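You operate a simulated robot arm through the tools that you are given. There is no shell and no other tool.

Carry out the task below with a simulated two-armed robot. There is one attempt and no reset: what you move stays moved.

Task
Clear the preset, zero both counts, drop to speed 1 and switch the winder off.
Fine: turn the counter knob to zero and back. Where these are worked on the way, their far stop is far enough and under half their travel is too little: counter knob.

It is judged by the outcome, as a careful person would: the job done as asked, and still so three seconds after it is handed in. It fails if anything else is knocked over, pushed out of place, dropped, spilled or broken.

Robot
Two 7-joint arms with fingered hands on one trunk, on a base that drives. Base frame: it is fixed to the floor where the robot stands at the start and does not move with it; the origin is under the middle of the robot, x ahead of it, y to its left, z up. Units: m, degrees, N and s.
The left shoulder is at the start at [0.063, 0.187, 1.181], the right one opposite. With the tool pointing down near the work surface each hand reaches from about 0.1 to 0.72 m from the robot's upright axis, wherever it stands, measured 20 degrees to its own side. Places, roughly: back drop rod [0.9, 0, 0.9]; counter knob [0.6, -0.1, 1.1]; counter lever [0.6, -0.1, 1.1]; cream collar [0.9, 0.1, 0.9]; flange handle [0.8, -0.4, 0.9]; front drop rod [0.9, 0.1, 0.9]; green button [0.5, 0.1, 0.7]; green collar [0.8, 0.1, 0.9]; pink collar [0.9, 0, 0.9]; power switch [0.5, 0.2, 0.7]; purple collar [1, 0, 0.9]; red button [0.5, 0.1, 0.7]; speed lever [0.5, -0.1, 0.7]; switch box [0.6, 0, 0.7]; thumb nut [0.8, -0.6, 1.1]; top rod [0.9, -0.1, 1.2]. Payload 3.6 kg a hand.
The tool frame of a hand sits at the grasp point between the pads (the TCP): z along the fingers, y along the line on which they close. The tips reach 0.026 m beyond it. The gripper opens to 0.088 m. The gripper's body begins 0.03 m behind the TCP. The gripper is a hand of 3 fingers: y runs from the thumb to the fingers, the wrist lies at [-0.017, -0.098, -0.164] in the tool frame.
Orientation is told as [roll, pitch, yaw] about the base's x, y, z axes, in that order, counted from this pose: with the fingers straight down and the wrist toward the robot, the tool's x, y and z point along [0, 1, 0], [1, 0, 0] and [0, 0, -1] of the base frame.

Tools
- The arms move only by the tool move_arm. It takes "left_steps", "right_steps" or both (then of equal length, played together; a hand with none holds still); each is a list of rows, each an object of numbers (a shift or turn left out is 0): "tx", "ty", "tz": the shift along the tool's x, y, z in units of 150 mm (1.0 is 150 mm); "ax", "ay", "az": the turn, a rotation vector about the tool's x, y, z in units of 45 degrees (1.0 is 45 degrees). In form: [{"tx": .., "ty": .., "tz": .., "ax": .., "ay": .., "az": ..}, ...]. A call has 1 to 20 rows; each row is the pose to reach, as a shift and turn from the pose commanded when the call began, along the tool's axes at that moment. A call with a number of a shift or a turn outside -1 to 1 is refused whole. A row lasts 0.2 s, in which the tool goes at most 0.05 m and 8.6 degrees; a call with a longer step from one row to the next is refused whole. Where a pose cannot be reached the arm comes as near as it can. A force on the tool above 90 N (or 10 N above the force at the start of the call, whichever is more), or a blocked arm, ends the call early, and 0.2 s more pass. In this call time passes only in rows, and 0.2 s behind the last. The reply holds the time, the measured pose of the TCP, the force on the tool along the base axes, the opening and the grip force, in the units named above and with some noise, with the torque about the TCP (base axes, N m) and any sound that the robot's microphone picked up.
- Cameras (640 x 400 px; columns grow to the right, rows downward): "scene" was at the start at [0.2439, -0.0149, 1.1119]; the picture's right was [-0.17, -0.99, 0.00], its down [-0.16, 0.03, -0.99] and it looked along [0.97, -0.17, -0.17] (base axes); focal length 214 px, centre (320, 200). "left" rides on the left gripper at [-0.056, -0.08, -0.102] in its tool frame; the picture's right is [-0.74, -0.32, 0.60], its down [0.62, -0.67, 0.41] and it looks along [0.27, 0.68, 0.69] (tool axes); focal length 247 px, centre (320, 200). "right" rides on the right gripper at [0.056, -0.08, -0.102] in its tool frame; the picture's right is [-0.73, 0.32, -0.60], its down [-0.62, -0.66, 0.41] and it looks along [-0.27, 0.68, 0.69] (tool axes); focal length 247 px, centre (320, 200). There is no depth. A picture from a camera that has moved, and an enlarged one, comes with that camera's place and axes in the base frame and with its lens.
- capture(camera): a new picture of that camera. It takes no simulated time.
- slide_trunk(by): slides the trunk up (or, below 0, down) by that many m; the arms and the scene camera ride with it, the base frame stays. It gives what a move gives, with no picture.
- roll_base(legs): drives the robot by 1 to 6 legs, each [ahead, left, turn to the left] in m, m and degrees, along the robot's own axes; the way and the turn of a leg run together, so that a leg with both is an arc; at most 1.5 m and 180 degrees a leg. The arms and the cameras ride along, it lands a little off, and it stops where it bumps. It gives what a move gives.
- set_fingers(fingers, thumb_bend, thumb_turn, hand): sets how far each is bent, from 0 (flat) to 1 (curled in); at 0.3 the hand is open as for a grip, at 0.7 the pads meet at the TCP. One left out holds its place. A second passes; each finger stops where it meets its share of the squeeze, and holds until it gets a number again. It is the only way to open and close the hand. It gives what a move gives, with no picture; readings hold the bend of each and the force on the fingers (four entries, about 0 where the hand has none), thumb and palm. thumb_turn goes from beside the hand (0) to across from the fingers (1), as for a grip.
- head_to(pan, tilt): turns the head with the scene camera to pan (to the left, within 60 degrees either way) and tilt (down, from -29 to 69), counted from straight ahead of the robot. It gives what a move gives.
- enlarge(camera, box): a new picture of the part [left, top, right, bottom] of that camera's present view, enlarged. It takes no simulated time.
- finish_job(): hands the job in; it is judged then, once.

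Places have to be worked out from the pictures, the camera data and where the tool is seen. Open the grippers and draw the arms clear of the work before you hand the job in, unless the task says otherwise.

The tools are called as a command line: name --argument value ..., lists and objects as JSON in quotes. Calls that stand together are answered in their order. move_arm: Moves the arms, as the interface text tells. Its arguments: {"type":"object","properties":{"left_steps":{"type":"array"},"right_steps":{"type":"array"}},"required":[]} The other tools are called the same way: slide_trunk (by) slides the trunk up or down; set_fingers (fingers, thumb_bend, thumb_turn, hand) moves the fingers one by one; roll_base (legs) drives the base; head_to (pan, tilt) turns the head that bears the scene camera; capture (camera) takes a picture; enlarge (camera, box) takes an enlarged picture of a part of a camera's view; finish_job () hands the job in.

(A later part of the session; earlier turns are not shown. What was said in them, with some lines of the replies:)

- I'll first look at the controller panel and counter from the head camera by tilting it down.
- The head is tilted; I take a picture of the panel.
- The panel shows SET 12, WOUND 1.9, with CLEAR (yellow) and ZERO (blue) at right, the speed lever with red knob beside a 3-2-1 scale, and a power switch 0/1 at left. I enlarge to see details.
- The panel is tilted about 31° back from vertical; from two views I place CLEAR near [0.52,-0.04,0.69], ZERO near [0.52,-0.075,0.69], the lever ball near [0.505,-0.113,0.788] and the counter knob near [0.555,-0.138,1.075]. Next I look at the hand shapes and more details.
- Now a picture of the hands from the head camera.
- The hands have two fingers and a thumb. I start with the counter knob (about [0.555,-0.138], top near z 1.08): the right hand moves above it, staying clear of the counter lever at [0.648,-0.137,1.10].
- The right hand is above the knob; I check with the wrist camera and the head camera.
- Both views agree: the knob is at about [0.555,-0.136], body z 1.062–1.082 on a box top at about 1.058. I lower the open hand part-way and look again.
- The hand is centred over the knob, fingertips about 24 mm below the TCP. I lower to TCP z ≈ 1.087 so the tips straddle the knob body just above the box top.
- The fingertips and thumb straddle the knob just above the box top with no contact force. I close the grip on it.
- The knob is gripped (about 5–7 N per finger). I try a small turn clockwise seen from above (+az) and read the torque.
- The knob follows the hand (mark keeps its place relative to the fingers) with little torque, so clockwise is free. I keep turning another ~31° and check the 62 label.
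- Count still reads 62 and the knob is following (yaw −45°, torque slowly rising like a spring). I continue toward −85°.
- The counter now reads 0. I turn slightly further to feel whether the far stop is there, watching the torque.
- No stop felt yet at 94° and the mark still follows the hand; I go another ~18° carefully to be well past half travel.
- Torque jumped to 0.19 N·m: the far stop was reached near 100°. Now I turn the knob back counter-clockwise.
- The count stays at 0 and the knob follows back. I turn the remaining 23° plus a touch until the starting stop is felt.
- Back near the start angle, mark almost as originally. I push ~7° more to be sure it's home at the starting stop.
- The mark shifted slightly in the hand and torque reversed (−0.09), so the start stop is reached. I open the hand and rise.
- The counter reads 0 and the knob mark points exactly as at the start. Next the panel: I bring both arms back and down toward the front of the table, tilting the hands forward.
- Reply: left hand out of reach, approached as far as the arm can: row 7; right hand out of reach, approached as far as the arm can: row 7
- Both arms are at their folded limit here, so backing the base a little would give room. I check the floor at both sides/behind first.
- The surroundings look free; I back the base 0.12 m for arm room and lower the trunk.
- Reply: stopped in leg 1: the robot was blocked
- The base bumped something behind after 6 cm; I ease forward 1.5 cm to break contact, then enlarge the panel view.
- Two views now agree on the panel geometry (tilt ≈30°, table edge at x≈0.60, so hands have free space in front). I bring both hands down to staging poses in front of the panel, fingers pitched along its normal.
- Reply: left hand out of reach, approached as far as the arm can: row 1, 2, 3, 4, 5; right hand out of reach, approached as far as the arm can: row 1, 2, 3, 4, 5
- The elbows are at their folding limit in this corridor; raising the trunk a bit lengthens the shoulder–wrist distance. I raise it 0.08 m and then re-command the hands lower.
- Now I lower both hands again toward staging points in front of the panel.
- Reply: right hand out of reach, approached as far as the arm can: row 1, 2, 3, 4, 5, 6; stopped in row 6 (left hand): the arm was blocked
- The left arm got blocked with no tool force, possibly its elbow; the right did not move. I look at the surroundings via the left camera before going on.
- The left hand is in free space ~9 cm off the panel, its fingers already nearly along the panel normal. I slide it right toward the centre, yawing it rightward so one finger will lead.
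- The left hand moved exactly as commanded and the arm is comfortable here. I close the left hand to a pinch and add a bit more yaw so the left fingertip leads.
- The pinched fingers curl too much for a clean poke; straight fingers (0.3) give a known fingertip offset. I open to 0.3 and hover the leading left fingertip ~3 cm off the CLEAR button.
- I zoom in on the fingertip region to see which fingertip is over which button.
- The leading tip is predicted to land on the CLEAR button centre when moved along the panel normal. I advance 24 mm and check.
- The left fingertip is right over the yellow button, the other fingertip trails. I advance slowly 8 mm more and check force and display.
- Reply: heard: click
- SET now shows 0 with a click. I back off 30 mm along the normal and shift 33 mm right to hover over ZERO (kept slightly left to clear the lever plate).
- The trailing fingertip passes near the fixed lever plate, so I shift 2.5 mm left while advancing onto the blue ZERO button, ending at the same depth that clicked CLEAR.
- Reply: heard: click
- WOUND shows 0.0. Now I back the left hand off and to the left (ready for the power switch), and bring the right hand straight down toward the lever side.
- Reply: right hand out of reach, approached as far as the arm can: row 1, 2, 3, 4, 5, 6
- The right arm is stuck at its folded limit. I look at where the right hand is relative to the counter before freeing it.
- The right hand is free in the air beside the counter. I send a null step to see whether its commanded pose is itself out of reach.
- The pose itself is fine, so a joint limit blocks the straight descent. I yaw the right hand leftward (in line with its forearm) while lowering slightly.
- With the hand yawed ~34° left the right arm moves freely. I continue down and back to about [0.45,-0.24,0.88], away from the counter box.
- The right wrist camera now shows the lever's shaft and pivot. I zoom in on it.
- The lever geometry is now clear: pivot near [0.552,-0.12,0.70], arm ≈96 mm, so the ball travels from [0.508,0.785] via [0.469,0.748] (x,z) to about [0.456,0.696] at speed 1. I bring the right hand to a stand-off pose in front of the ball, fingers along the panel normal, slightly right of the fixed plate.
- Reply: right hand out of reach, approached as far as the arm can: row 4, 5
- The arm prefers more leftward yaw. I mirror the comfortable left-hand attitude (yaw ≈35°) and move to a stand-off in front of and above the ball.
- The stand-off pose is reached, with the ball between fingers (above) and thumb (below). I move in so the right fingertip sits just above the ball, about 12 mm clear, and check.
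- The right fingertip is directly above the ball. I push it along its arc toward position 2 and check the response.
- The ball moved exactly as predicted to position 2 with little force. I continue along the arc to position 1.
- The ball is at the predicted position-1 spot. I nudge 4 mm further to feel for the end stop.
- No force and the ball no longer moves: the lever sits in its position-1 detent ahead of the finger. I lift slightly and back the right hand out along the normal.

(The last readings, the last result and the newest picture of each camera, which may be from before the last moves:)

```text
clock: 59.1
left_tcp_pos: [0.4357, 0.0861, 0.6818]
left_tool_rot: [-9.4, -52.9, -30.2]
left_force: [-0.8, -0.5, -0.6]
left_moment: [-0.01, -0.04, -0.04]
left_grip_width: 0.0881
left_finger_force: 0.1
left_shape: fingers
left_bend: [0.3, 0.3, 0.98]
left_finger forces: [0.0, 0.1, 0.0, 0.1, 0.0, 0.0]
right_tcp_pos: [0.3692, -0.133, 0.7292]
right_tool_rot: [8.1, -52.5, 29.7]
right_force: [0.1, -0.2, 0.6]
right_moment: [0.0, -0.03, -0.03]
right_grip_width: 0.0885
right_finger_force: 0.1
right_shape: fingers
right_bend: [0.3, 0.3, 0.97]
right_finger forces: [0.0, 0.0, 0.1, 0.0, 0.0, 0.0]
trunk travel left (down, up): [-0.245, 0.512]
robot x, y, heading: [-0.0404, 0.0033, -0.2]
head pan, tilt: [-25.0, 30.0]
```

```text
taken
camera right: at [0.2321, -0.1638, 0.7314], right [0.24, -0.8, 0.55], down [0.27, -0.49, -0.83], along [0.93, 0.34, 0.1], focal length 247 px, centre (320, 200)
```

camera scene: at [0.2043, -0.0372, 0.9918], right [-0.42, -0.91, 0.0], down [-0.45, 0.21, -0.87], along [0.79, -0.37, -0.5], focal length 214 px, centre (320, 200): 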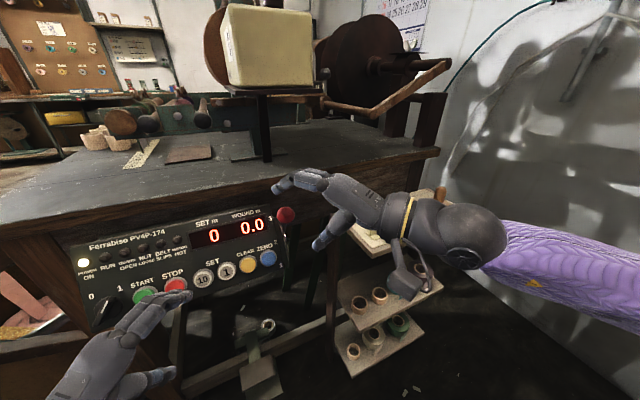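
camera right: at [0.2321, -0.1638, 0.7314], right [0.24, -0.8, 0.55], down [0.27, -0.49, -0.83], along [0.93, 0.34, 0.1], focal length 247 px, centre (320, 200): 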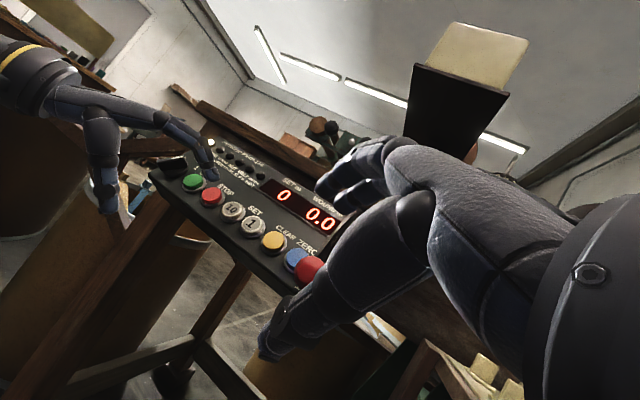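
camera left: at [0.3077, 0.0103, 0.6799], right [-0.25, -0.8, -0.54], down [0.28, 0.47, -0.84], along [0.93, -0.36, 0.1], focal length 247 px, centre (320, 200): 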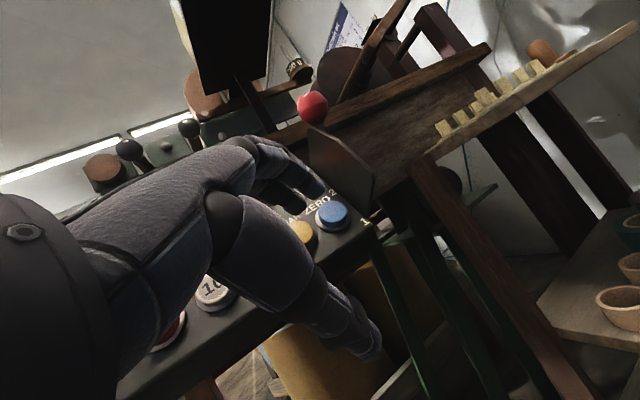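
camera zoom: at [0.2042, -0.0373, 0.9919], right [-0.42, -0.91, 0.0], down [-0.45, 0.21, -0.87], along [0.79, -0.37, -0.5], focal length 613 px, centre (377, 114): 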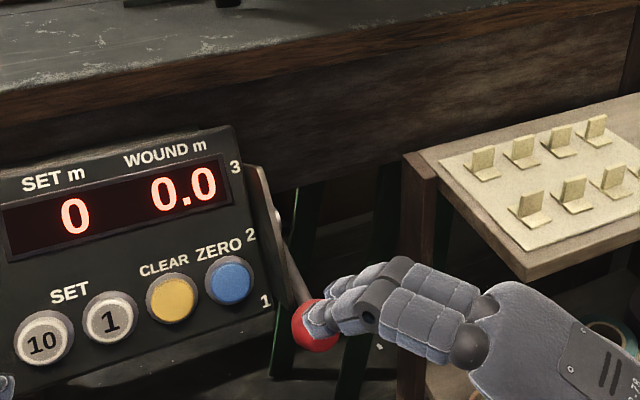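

The lever rests at 1. I shift the right hand away to the right, and look closely at the power switch for the left hand.

move_arm --right_steps '[{"tx": -0.155, "ty": -0.008, "tz": -0.143}, {"tx": -0.31, "ty": -0.016, "tz": -0.287}, {"tx": -0.464, "ty": -0.023, "tz": -0.43}]'

head_to --pan 12 --tilt 35

enlarge --camera "scene" --box '[230, 150, 470, 300]'

capture --camera "left"

```text
clock: 59.9
left_tcp_pos: [0.4374, 0.0858, 0.6819]
left_tool_rot: [-9.4, -52.8, -30.3]
left_force: [-0.2, -0.1, -0.6]
left_moment: [-0.01, 0.02, 0.0]
left_grip_width: 0.0886
left_finger_force: 0.1
left_shape: fingers
left_bend: [0.3, 0.3, 0.98]
left_finger forces: [0.0, 0.1, 0.1, 0.1, 0.1, 0.1]
right_tcp_pos: [0.3693, -0.224, 0.7564]
right_tool_rot: [8.2, -52.4, 29.7]
right_force: [-0.2, 0.0, -0.4]
right_moment: [0.03, -0.01, 0.0]
right_grip_width: 0.0885
right_finger_force: 0.1
right_shape: fingers
right_bend: [0.3, 0.3, 0.97]
right_finger forces: [0.0, 0.0, 0.1, 0.0, 0.1, 0.0]
trunk travel left (down, up): [-0.245, 0.512]
robot x, y, heading: [-0.0441, 0.0029, -0.4]
head pan, tilt: [-25.0, 30.0]
```

```text
clock: 60.9
left_tcp_pos: [0.4371, 0.086, 0.6826]
left_tool_rot: [-9.4, -52.7, -30.1]
left_force: [0.9, 0.9, -1.2]
left_moment: [0.0, 0.01, 0.02]
left_grip_width: 0.0882
left_finger_force: 0.0
left_shape: fingers
left_bend: [0.3, 0.3, 0.98]
left_finger forces: [0.1, 0.0, 0.1, 0.0, 0.1, 0.0]
right_tcp_pos: [0.3703, -0.2229, 0.7574]
right_tool_rot: [8.1, -52.5, 29.7]
right_force: [0.5, -0.9, 0.0]
right_moment: [0.02, 0.01, 0.03]
right_grip_width: 0.0884
right_finger_force: 0.0
right_shape: fingers
right_bend: [0.3, 0.3, 0.97]
right_finger forces: [0.1, 0.1, 0.0, 0.1, 0.1, 0.1]
trunk travel left (down, up): [-0.245, 0.512]
robot x, y, heading: [-0.0427, -0.0037, 0.0]
head pan, tilt: [12.0, 35.0]
```

```text
2.67 times, centred on (350, 225) of scene
camera zoom: at [0.2084, 0.0191, 0.984], right [0.21, -0.98, 0.0], down [-0.56, -0.12, -0.82], along [0.8, 0.17, -0.57], focal length 572 px, centre (240, 133)
```

zoom: 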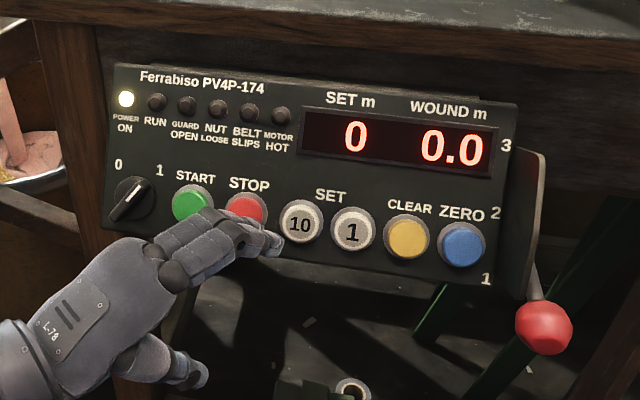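

```text
taken
camera left: at [0.3007, 0.1198, 0.6845], right [-0.26, -0.8, -0.54], down [0.28, 0.47, -0.84], along [0.93, -0.36, 0.1], focal length 247 px, centre (320, 200)
```

left: 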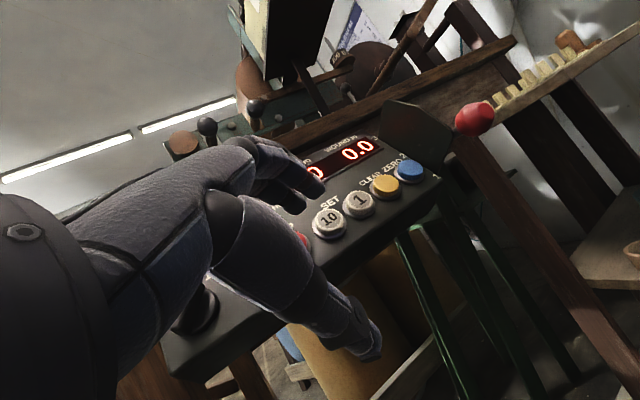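

The lever clearly points below the 1 mark. I zoom in on the power switch.

enlarge --camera "scene" --box '[262, 195, 322, 245]'

enlarge --camera "right" --box '[100, 100, 300, 260]'

```text
8.00 times, centred on (292, 220) of scene
camera zoom: at [0.2084, 0.0191, 0.984], right [0.21, -0.98, 0.0], down [-0.56, -0.12, -0.82], along [0.8, 0.17, -0.57], focal length 1716 px, centre (544, 40)
```

zoom: 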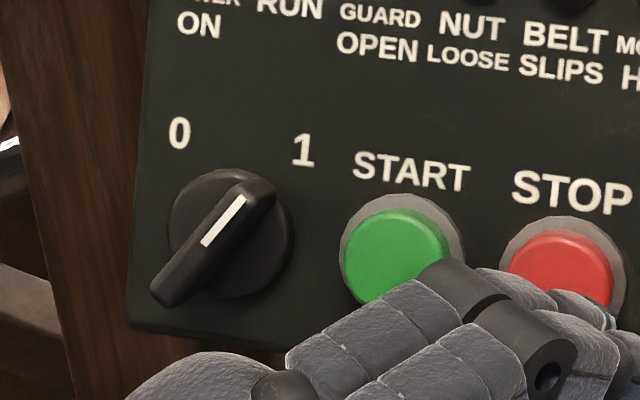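

```text
2.50 times, centred on (200, 180) of right
camera zoom: at [0.2323, -0.2544, 0.7608], right [0.24, -0.8, 0.55], down [0.27, -0.49, -0.83], along [0.93, 0.34, 0.1], focal length 617 px, centre (620, 250)
```

zoom: 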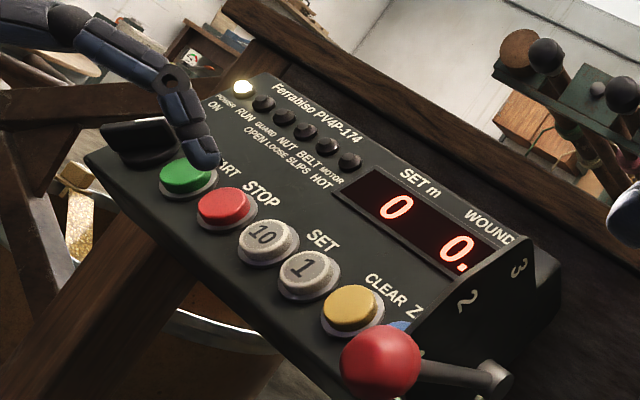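

The switch is a bar knob (≈38 mm long) at about [0.5225,0.17,0.685], pointer tilted ~33° right (on 1); I'll turn it to 0 by pushing its lower-left tail to the right with a left fingertip. First I move the left hand to a stand-off left of it with the fingers squarely along the panel normal.

move_arm --left_steps '[{"tx": 0.05, "ty": -0.04, "tz": -0.15, "ay": 0.0}, {"tx": 0.16, "ty": -0.1, "tz": -0.25, "ay": 0.15}, {"tx": 0.28, "ty": -0.17, "tz": -0.33, "ay": 0.3}, {"tx": 0.4, "ty": -0.24, "tz": -0.41, "ay": 0.45}, {"tx": 0.52, "ty": -0.3, "tz": -0.49, "ay": 0.6}, {"tx": 0.635, "ty": -0.369, "tz": -0.567, "ay": 0.75}]'

capture --camera "scene"

capture --camera "left"

```text
clock: 62.3
left_tcp_pos: [0.4148, 0.223, 0.6795]
left_tool_rot: [24.5, -52.6, -30.2]
left_force: [0.3, -0.7, -0.2]
left_moment: [-0.01, 0.03, 0.03]
left_grip_width: 0.0881
left_finger_force: 0.2
left_shape: fingers
left_bend: [0.3, 0.3, 0.98]
left_finger forces: [0.1, 0.0, 0.0, 0.0, 0.0, 0.0]
right_tcp_pos: [0.3699, -0.2242, 0.7573]
right_tool_rot: [8.1, -52.5, 29.8]
right_force: [-0.2, 0.0, 0.4]
right_moment: [-0.02, 0.01, -0.01]
right_grip_width: 0.0885
right_finger_force: 0.0
right_shape: fingers
right_bend: [0.3, 0.3, 0.97]
right_finger forces: [0.0, 0.0, 0.0, 0.1, 0.0, 0.0]
trunk travel left (down, up): [-0.245, 0.512]
robot x, y, heading: [-0.0469, -0.0048, -0.1]
head pan, tilt: [12.0, 35.0]
```

```text
taken
camera scene: at [0.2084, 0.0191, 0.984], right [0.21, -0.98, 0.0], down [-0.56, -0.12, -0.82], along [0.8, 0.17, -0.57], focal length 214 px, centre (320, 200)
```

scene: 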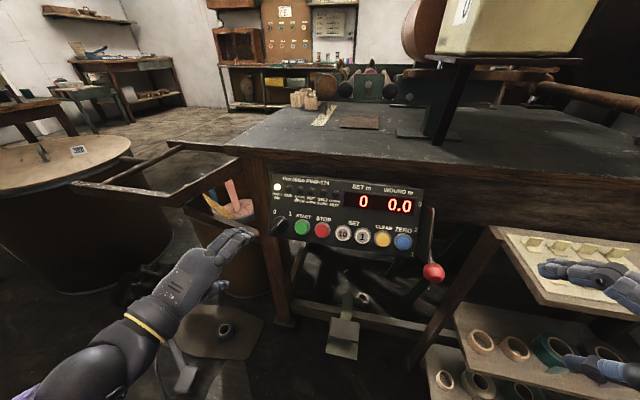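

```text
taken
camera left: at [0.2793, 0.1937, 0.6574], right [0.21, -0.61, -0.77], down [0.1, 0.79, -0.6], along [0.97, 0.04, 0.23], focal length 247 px, centre (320, 200)
```

left: 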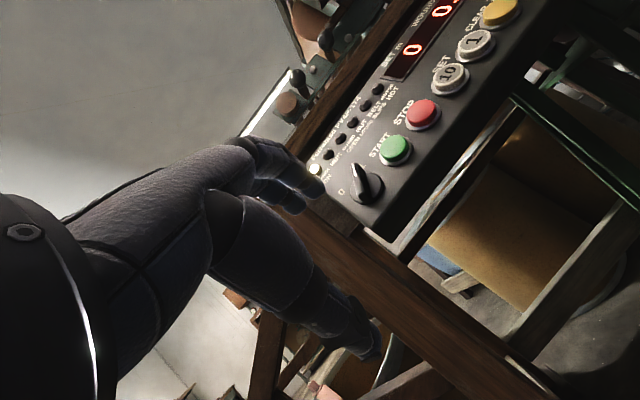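

The pose was reached. I zoom in the wrist camera to judge the bar's height and position.

enlarge --camera "left" --box '[290, 120, 430, 240]'

enlarge --camera "scene" --box '[190, 170, 340, 290]'

```text
3.33 times, centred on (360, 180) of left
camera zoom: at [0.2793, 0.1937, 0.6574], right [0.21, -0.61, -0.77], down [0.1, 0.79, -0.6], along [0.97, 0.04, 0.23], focal length 823 px, centre (187, 267)
```

zoom: 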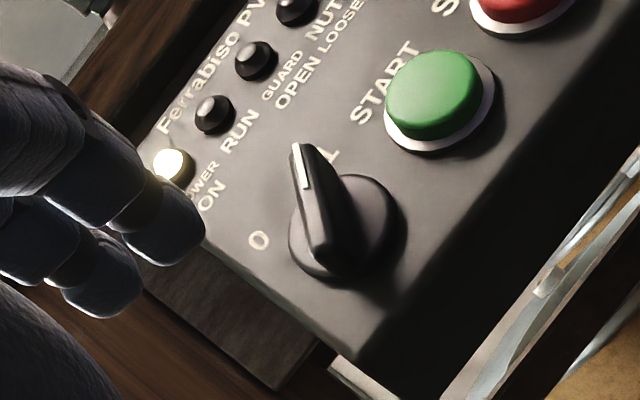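

```text
3.33 times, centred on (265, 230) of scene
camera zoom: at [0.2084, 0.0191, 0.984], right [0.21, -0.98, 0.0], down [-0.56, -0.12, -0.82], along [0.8, 0.17, -0.57], focal length 715 px, centre (503, 100)
```

zoom: 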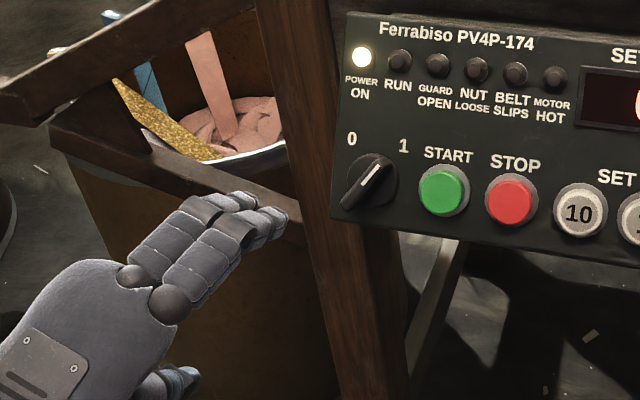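

The bar's ends sit ~17 mm above the panel and the axis estimate is confirmed. I advance the right-hand one of the two left fingertips to the left of the bar's tail, just above panel level.

move_arm --left_steps '[{"tx": 0.004, "ty": 0.001, "tz": 0.13}, {"tx": 0.009, "ty": 0.003, "tz": 0.25}, {"tx": 0.0149, "ty": 0.0047, "tz": 0.36}]'

enlarge --camera "left" --box '[270, 100, 430, 240]'

enlarge --camera "scene" --box '[220, 180, 320, 260]'

```text
clock: 63.1
left_tcp_pos: [0.4603, 0.2232, 0.6508]
left_tool_rot: [24.3, -52.8, -30.2]
left_force: [0.5, 0.4, -0.1]
left_moment: [0.0, 0.0, 0.0]
left_grip_width: 0.0884
left_finger_force: 0.0
left_shape: fingers
left_bend: [0.3, 0.3, 0.98]
left_finger forces: [0.1, 0.2, 0.0, 0.0, 0.0, 0.0]
right_tcp_pos: [0.3697, -0.2233, 0.757]
right_tool_rot: [8.1, -52.5, 29.8]
right_force: [0.1, 0.0, 0.6]
right_moment: [0.0, 0.0, 0.01]
right_grip_width: 0.0885
right_finger_force: 0.1
right_shape: fingers
right_bend: [0.3, 0.3, 0.97]
right_finger forces: [0.1, 0.0, 0.0, 0.0, 0.0, 0.0]
trunk travel left (down, up): [-0.245, 0.512]
robot x, y, heading: [-0.042, -0.0009, -0.1]
head pan, tilt: [12.0, 35.0]
```

```text
2.86 times, centred on (350, 170) of left
camera zoom: at [0.3249, 0.1949, 0.6289], right [0.21, -0.61, -0.77], down [0.1, 0.79, -0.6], along [0.97, 0.04, 0.23], focal length 706 px, centre (234, 286)
```

zoom: 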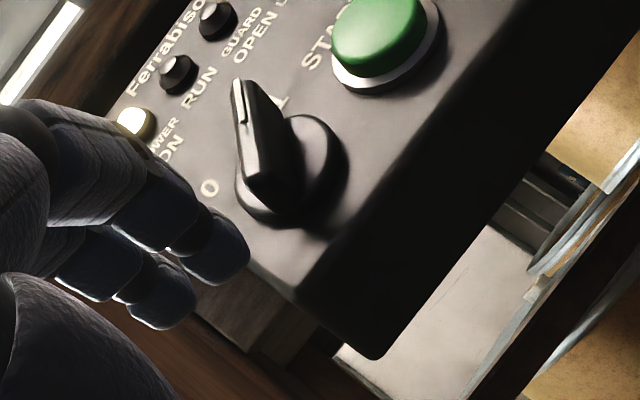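

```text
5.00 times, centred on (270, 220) of scene
camera zoom: at [0.2084, 0.0192, 0.984], right [0.21, -0.98, 0.0], down [-0.56, -0.12, -0.82], along [0.8, 0.17, -0.57], focal length 1072 px, centre (570, 100)
```

zoom: 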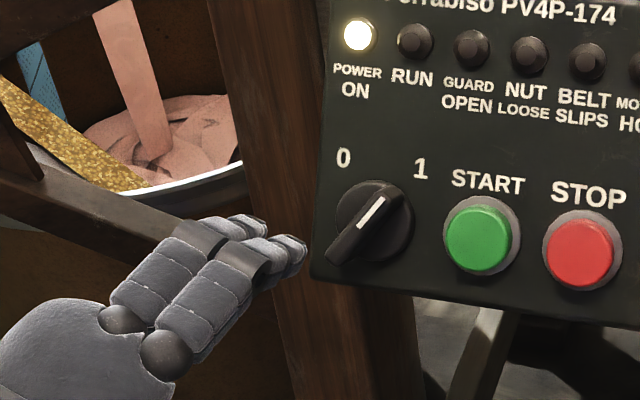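

The fingertip is ~1 cm left of the tail at the right level. I lower it 3.5 mm closer and push right in small steps, checking midway.

move_arm --left_steps '[{"tx": 0.0006, "ty": 0.0013, "tz": 0.0233}, {"tx": -0.0375, "ty": 0.0135, "tz": 0.0235}, {"tx": -0.0692, "ty": 0.0237, "tz": 0.0237}, {"tx": -0.1009, "ty": 0.0339, "tz": 0.0238}]'

enlarge --camera "scene" --box '[220, 180, 320, 260]'

enlarge --camera "left" --box '[270, 100, 430, 240]'

```text
clock: 64.1
left_tcp_pos: [0.4631, 0.209, 0.65]
left_tool_rot: [24.2, -52.6, -30.0]
left_force: [-2.6, 4.9, -1.9]
left_moment: [-0.09, 0.04, 0.09]
left_grip_width: 0.0855
left_finger_force: 2.4
left_shape: fingers
left_bend: [0.32, 0.3, 0.98]
left_finger forces: [5.3, 0.1, 0.0, 0.0, 0.0, 0.0]
right_tcp_pos: [0.3705, -0.223, 0.7581]
right_tool_rot: [8.2, -52.5, 29.8]
right_force: [-0.4, 1.1, -0.3]
right_moment: [0.02, -0.03, 0.03]
right_grip_width: 0.0884
right_finger_force: 0.0
right_shape: fingers
right_bend: [0.3, 0.3, 0.97]
right_finger forces: [0.0, 0.1, 0.0, 0.1, 0.0, 0.0]
trunk travel left (down, up): [-0.245, 0.512]
robot x, y, heading: [-0.0439, 0.0015, 0.0]
head pan, tilt: [12.0, 35.0]
```

```text
5.00 times, centred on (270, 220) of scene
camera zoom: at [0.2084, 0.0196, 0.984], right [0.21, -0.98, 0.0], down [-0.56, -0.12, -0.82], along [0.8, 0.17, -0.57], focal length 1072 px, centre (570, 100)
```

zoom: 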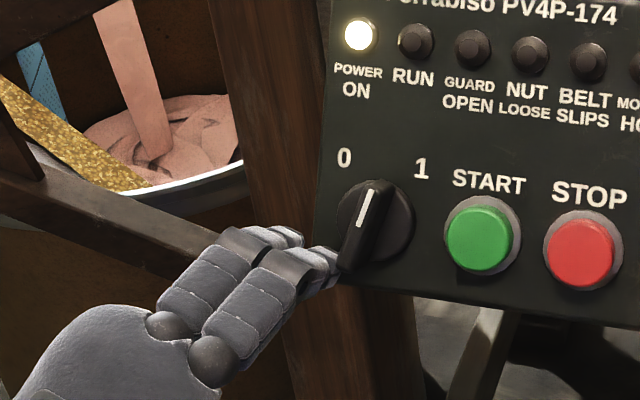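

```text
2.86 times, centred on (350, 170) of left
camera zoom: at [0.3272, 0.1794, 0.6268], right [0.2, -0.61, -0.77], down [0.1, 0.79, -0.6], along [0.97, 0.04, 0.22], focal length 706 px, centre (234, 286)
```

zoom: 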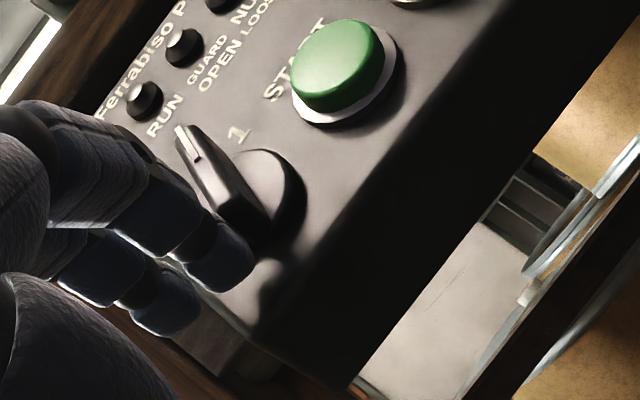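

The bar is turning (now ~15° right of up) with about 5 N. I continue pushing right.

move_arm --left_steps '[{"tx": -0.0222, "ty": 0.0071}, {"tx": -0.0444, "ty": 0.0143}, {"tx": -0.0667, "ty": 0.0214}, {"tx": -0.0825, "ty": 0.0265}]'

enlarge --camera "scene" --box '[220, 180, 320, 260]'

enlarge --camera "left" --box '[270, 100, 430, 240]'

```text
clock: 65.1
left_tcp_pos: [0.464, 0.1964, 0.6498]
left_tool_rot: [24.3, -52.7, -30.0]
left_force: [0.2, 3.7, -1.0]
left_moment: [-0.11, 0.03, 0.14]
left_grip_width: 0.0866
left_finger_force: 1.7
left_shape: fingers
left_bend: [0.31, 0.3, 0.98]
left_finger forces: [3.8, 0.0, 0.0, 0.0, 0.0, 0.2]
right_tcp_pos: [0.3697, -0.2241, 0.757]
right_tool_rot: [8.0, -52.5, 29.8]
right_force: [0.1, 0.1, -0.5]
right_moment: [0.01, 0.0, -0.02]
right_grip_width: 0.0884
right_finger_force: 0.0
right_shape: fingers
right_bend: [0.3, 0.3, 0.97]
right_finger forces: [0.0, 0.1, 0.0, 0.0, 0.1, 0.1]
trunk travel left (down, up): [-0.245, 0.512]
robot x, y, heading: [-0.0421, -0.0027, -0.1]
head pan, tilt: [12.0, 35.0]
```

```text
5.00 times, centred on (270, 220) of scene
camera zoom: at [0.2084, 0.0194, 0.984], right [0.21, -0.98, 0.0], down [-0.56, -0.12, -0.82], along [0.8, 0.17, -0.57], focal length 1072 px, centre (570, 100)
```

zoom: 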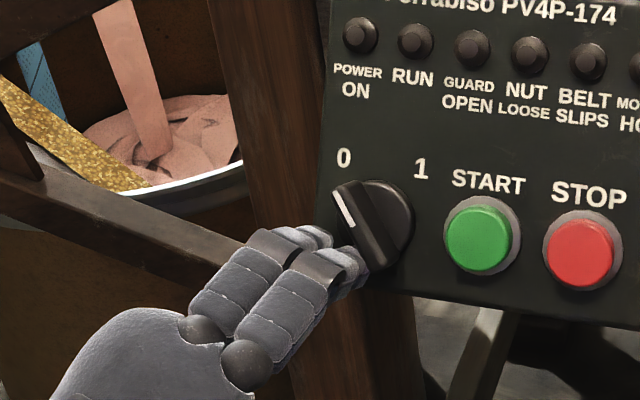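

```text
2.86 times, centred on (350, 170) of left
camera zoom: at [0.3276, 0.1669, 0.6275], right [0.21, -0.61, -0.77], down [0.1, 0.79, -0.6], along [0.97, 0.05, 0.23], focal length 706 px, centre (234, 286)
```

zoom: 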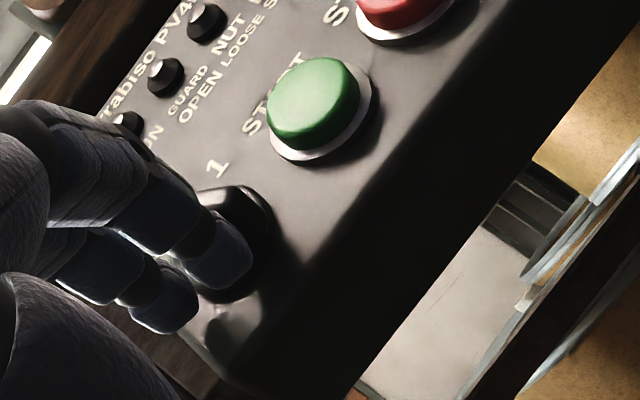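

The power lamp went dark and the pointer now aims at 0. I release leftward a bit and back the left hand away along the normal.

move_arm --left_steps '[{"tx": 0.0508, "ty": -0.0163}, {"tx": 0.047, "ty": -0.0253, "tz": -0.155}, {"tx": 0.043, "ty": -0.034, "tz": -0.31}, {"tx": 0.0396, "ty": -0.0431, "tz": -0.4657}]'

enlarge --camera "scene" --box '[230, 150, 470, 300]'

capture --camera "left"

```text
clock: 66.1
left_tcp_pos: [0.4013, 0.2037, 0.6848]
left_tool_rot: [24.5, -52.8, -30.1]
left_force: [0.4, -0.7, -0.3]
left_moment: [0.0, 0.0, -0.02]
left_grip_width: 0.088
left_finger_force: 0.0
left_shape: fingers
left_bend: [0.3, 0.3, 0.98]
left_finger forces: [0.1, 0.0, 0.1, 0.0, 0.0, 0.0]
right_tcp_pos: [0.3702, -0.2216, 0.7573]
right_tool_rot: [8.1, -52.5, 29.8]
right_force: [0.0, 0.0, 0.9]
right_moment: [0.01, 0.02, 0.01]
right_grip_width: 0.0886
right_finger_force: 0.0
right_shape: fingers
right_bend: [0.3, 0.3, 0.97]
right_finger forces: [0.0, 0.0, 0.0, 0.0, 0.0, 0.1]
trunk travel left (down, up): [-0.245, 0.512]
robot x, y, heading: [-0.0429, 0.0001, -0.1]
head pan, tilt: [12.0, 35.0]
```

```text
2.67 times, centred on (350, 225) of scene
camera zoom: at [0.2083, 0.0191, 0.9841], right [0.21, -0.98, 0.0], down [-0.56, -0.12, -0.82], along [0.8, 0.17, -0.57], focal length 572 px, centre (240, 133)
```

zoom: 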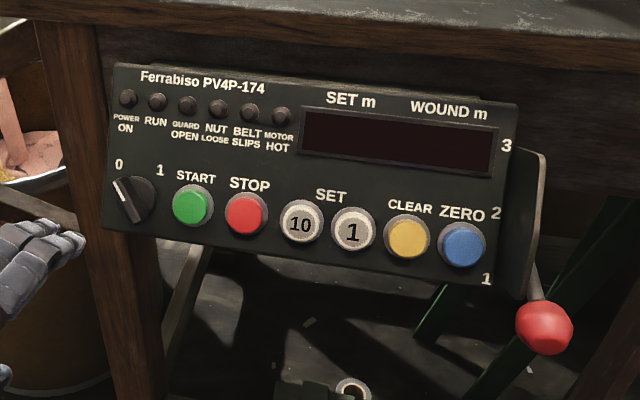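

```text
taken
camera left: at [0.2664, 0.1743, 0.6624], right [0.21, -0.61, -0.77], down [0.1, 0.79, -0.6], along [0.97, 0.04, 0.23], focal length 247 px, centre (320, 200)
```

left: 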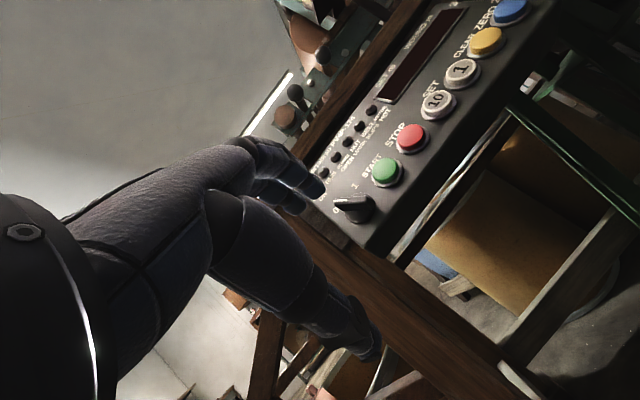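

All off, switch at 0, lever at 1, hands open and clear. I take one last look at the counter face to confirm it still shows 0.

head_to --pan -15 --tilt 2

capture --camera "scene"

enlarge --camera "scene" --box '[260, 120, 440, 240]'

```text
clock: 67.1
left_tcp_pos: [0.4032, 0.202, 0.6848]
left_tool_rot: [24.5, -52.8, -30.2]
left_force: [-0.3, 0.2, -1.1]
left_moment: [-0.01, 0.0, 0.04]
left_grip_width: 0.088
left_finger_force: 0.1
left_shape: fingers
left_bend: [0.3, 0.3, 0.98]
left_finger forces: [0.0, 0.0, 0.1, 0.0, 0.0, 0.1]
right_tcp_pos: [0.3691, -0.2223, 0.758]
right_tool_rot: [8.1, -52.5, 29.8]
right_force: [-0.1, 1.0, -0.2]
right_moment: [0.02, -0.02, -0.05]
right_grip_width: 0.0886
right_finger_force: 0.0
right_shape: fingers
right_bend: [0.3, 0.3, 0.97]
right_finger forces: [0.0, 0.1, 0.0, 0.0, 0.0, 0.0]
trunk travel left (down, up): [-0.245, 0.512]
robot x, y, heading: [-0.0471, -0.0017, 0.4]
head pan, tilt: [-15.0, 2.0]
```

```text
taken
camera scene: at [0.21, -0.0226, 1.0369], right [-0.26, -0.97, 0.0], down [-0.03, 0.01, -1.0], along [0.97, -0.26, -0.04], focal length 214 px, centre (320, 200)
```

scene: 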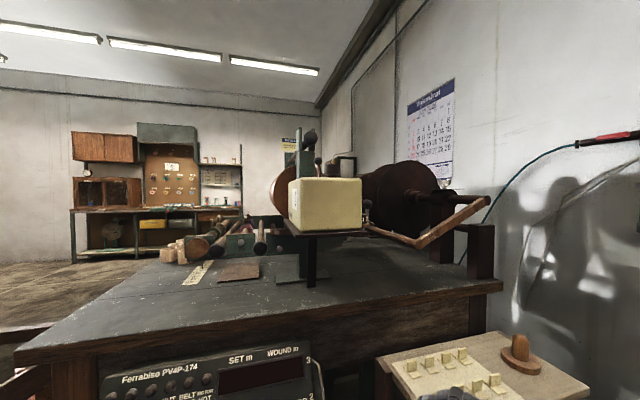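

```text
3.33 times, centred on (350, 180) of scene
camera zoom: at [0.21, -0.0226, 1.0369], right [-0.26, -0.97, 0.0], down [-0.03, 0.01, -1.0], along [0.97, -0.26, -0.04], focal length 715 px, centre (220, 267)
```

zoom: 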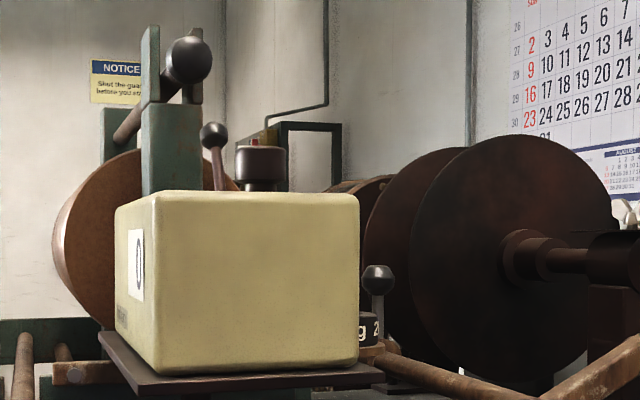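

The counter still shows 0 and its lever is untouched. The preset and WOUND were zeroed, speed is at 1 and power is off, and both hands are open and clear, so I hand the job in.

finish_job

```text
The job is handed in.
```

I finished the job and handed it in:

- **Preset:** I pressed CLEAR, and SET went from 12 to 0.
- **Counts:** I pressed ZERO, and WOUND went from 1.9 to 0.0. I turned the counter knob to its far stop and back to its start mark, and the counter went from 62 to 0.
- **Speed:** the lever is down at 1.
- **Power:** the switch is at 0, and the power lamp and display are dark.

**Possible disturbance:** when I backed the base up for arm room, it bumped something behind the robot after about 6 cm. I eased it forward again, but I couldn't see behind the robot, so I don't know what it touched or whether it moved.

The left arm was also blocked once while I was lowering it, with no force on the hand. I don't know what stopped it, so it may also have touched something.

I last checked the counter just before handing in, and it still read 0. Both hands are open and clear of the panel.
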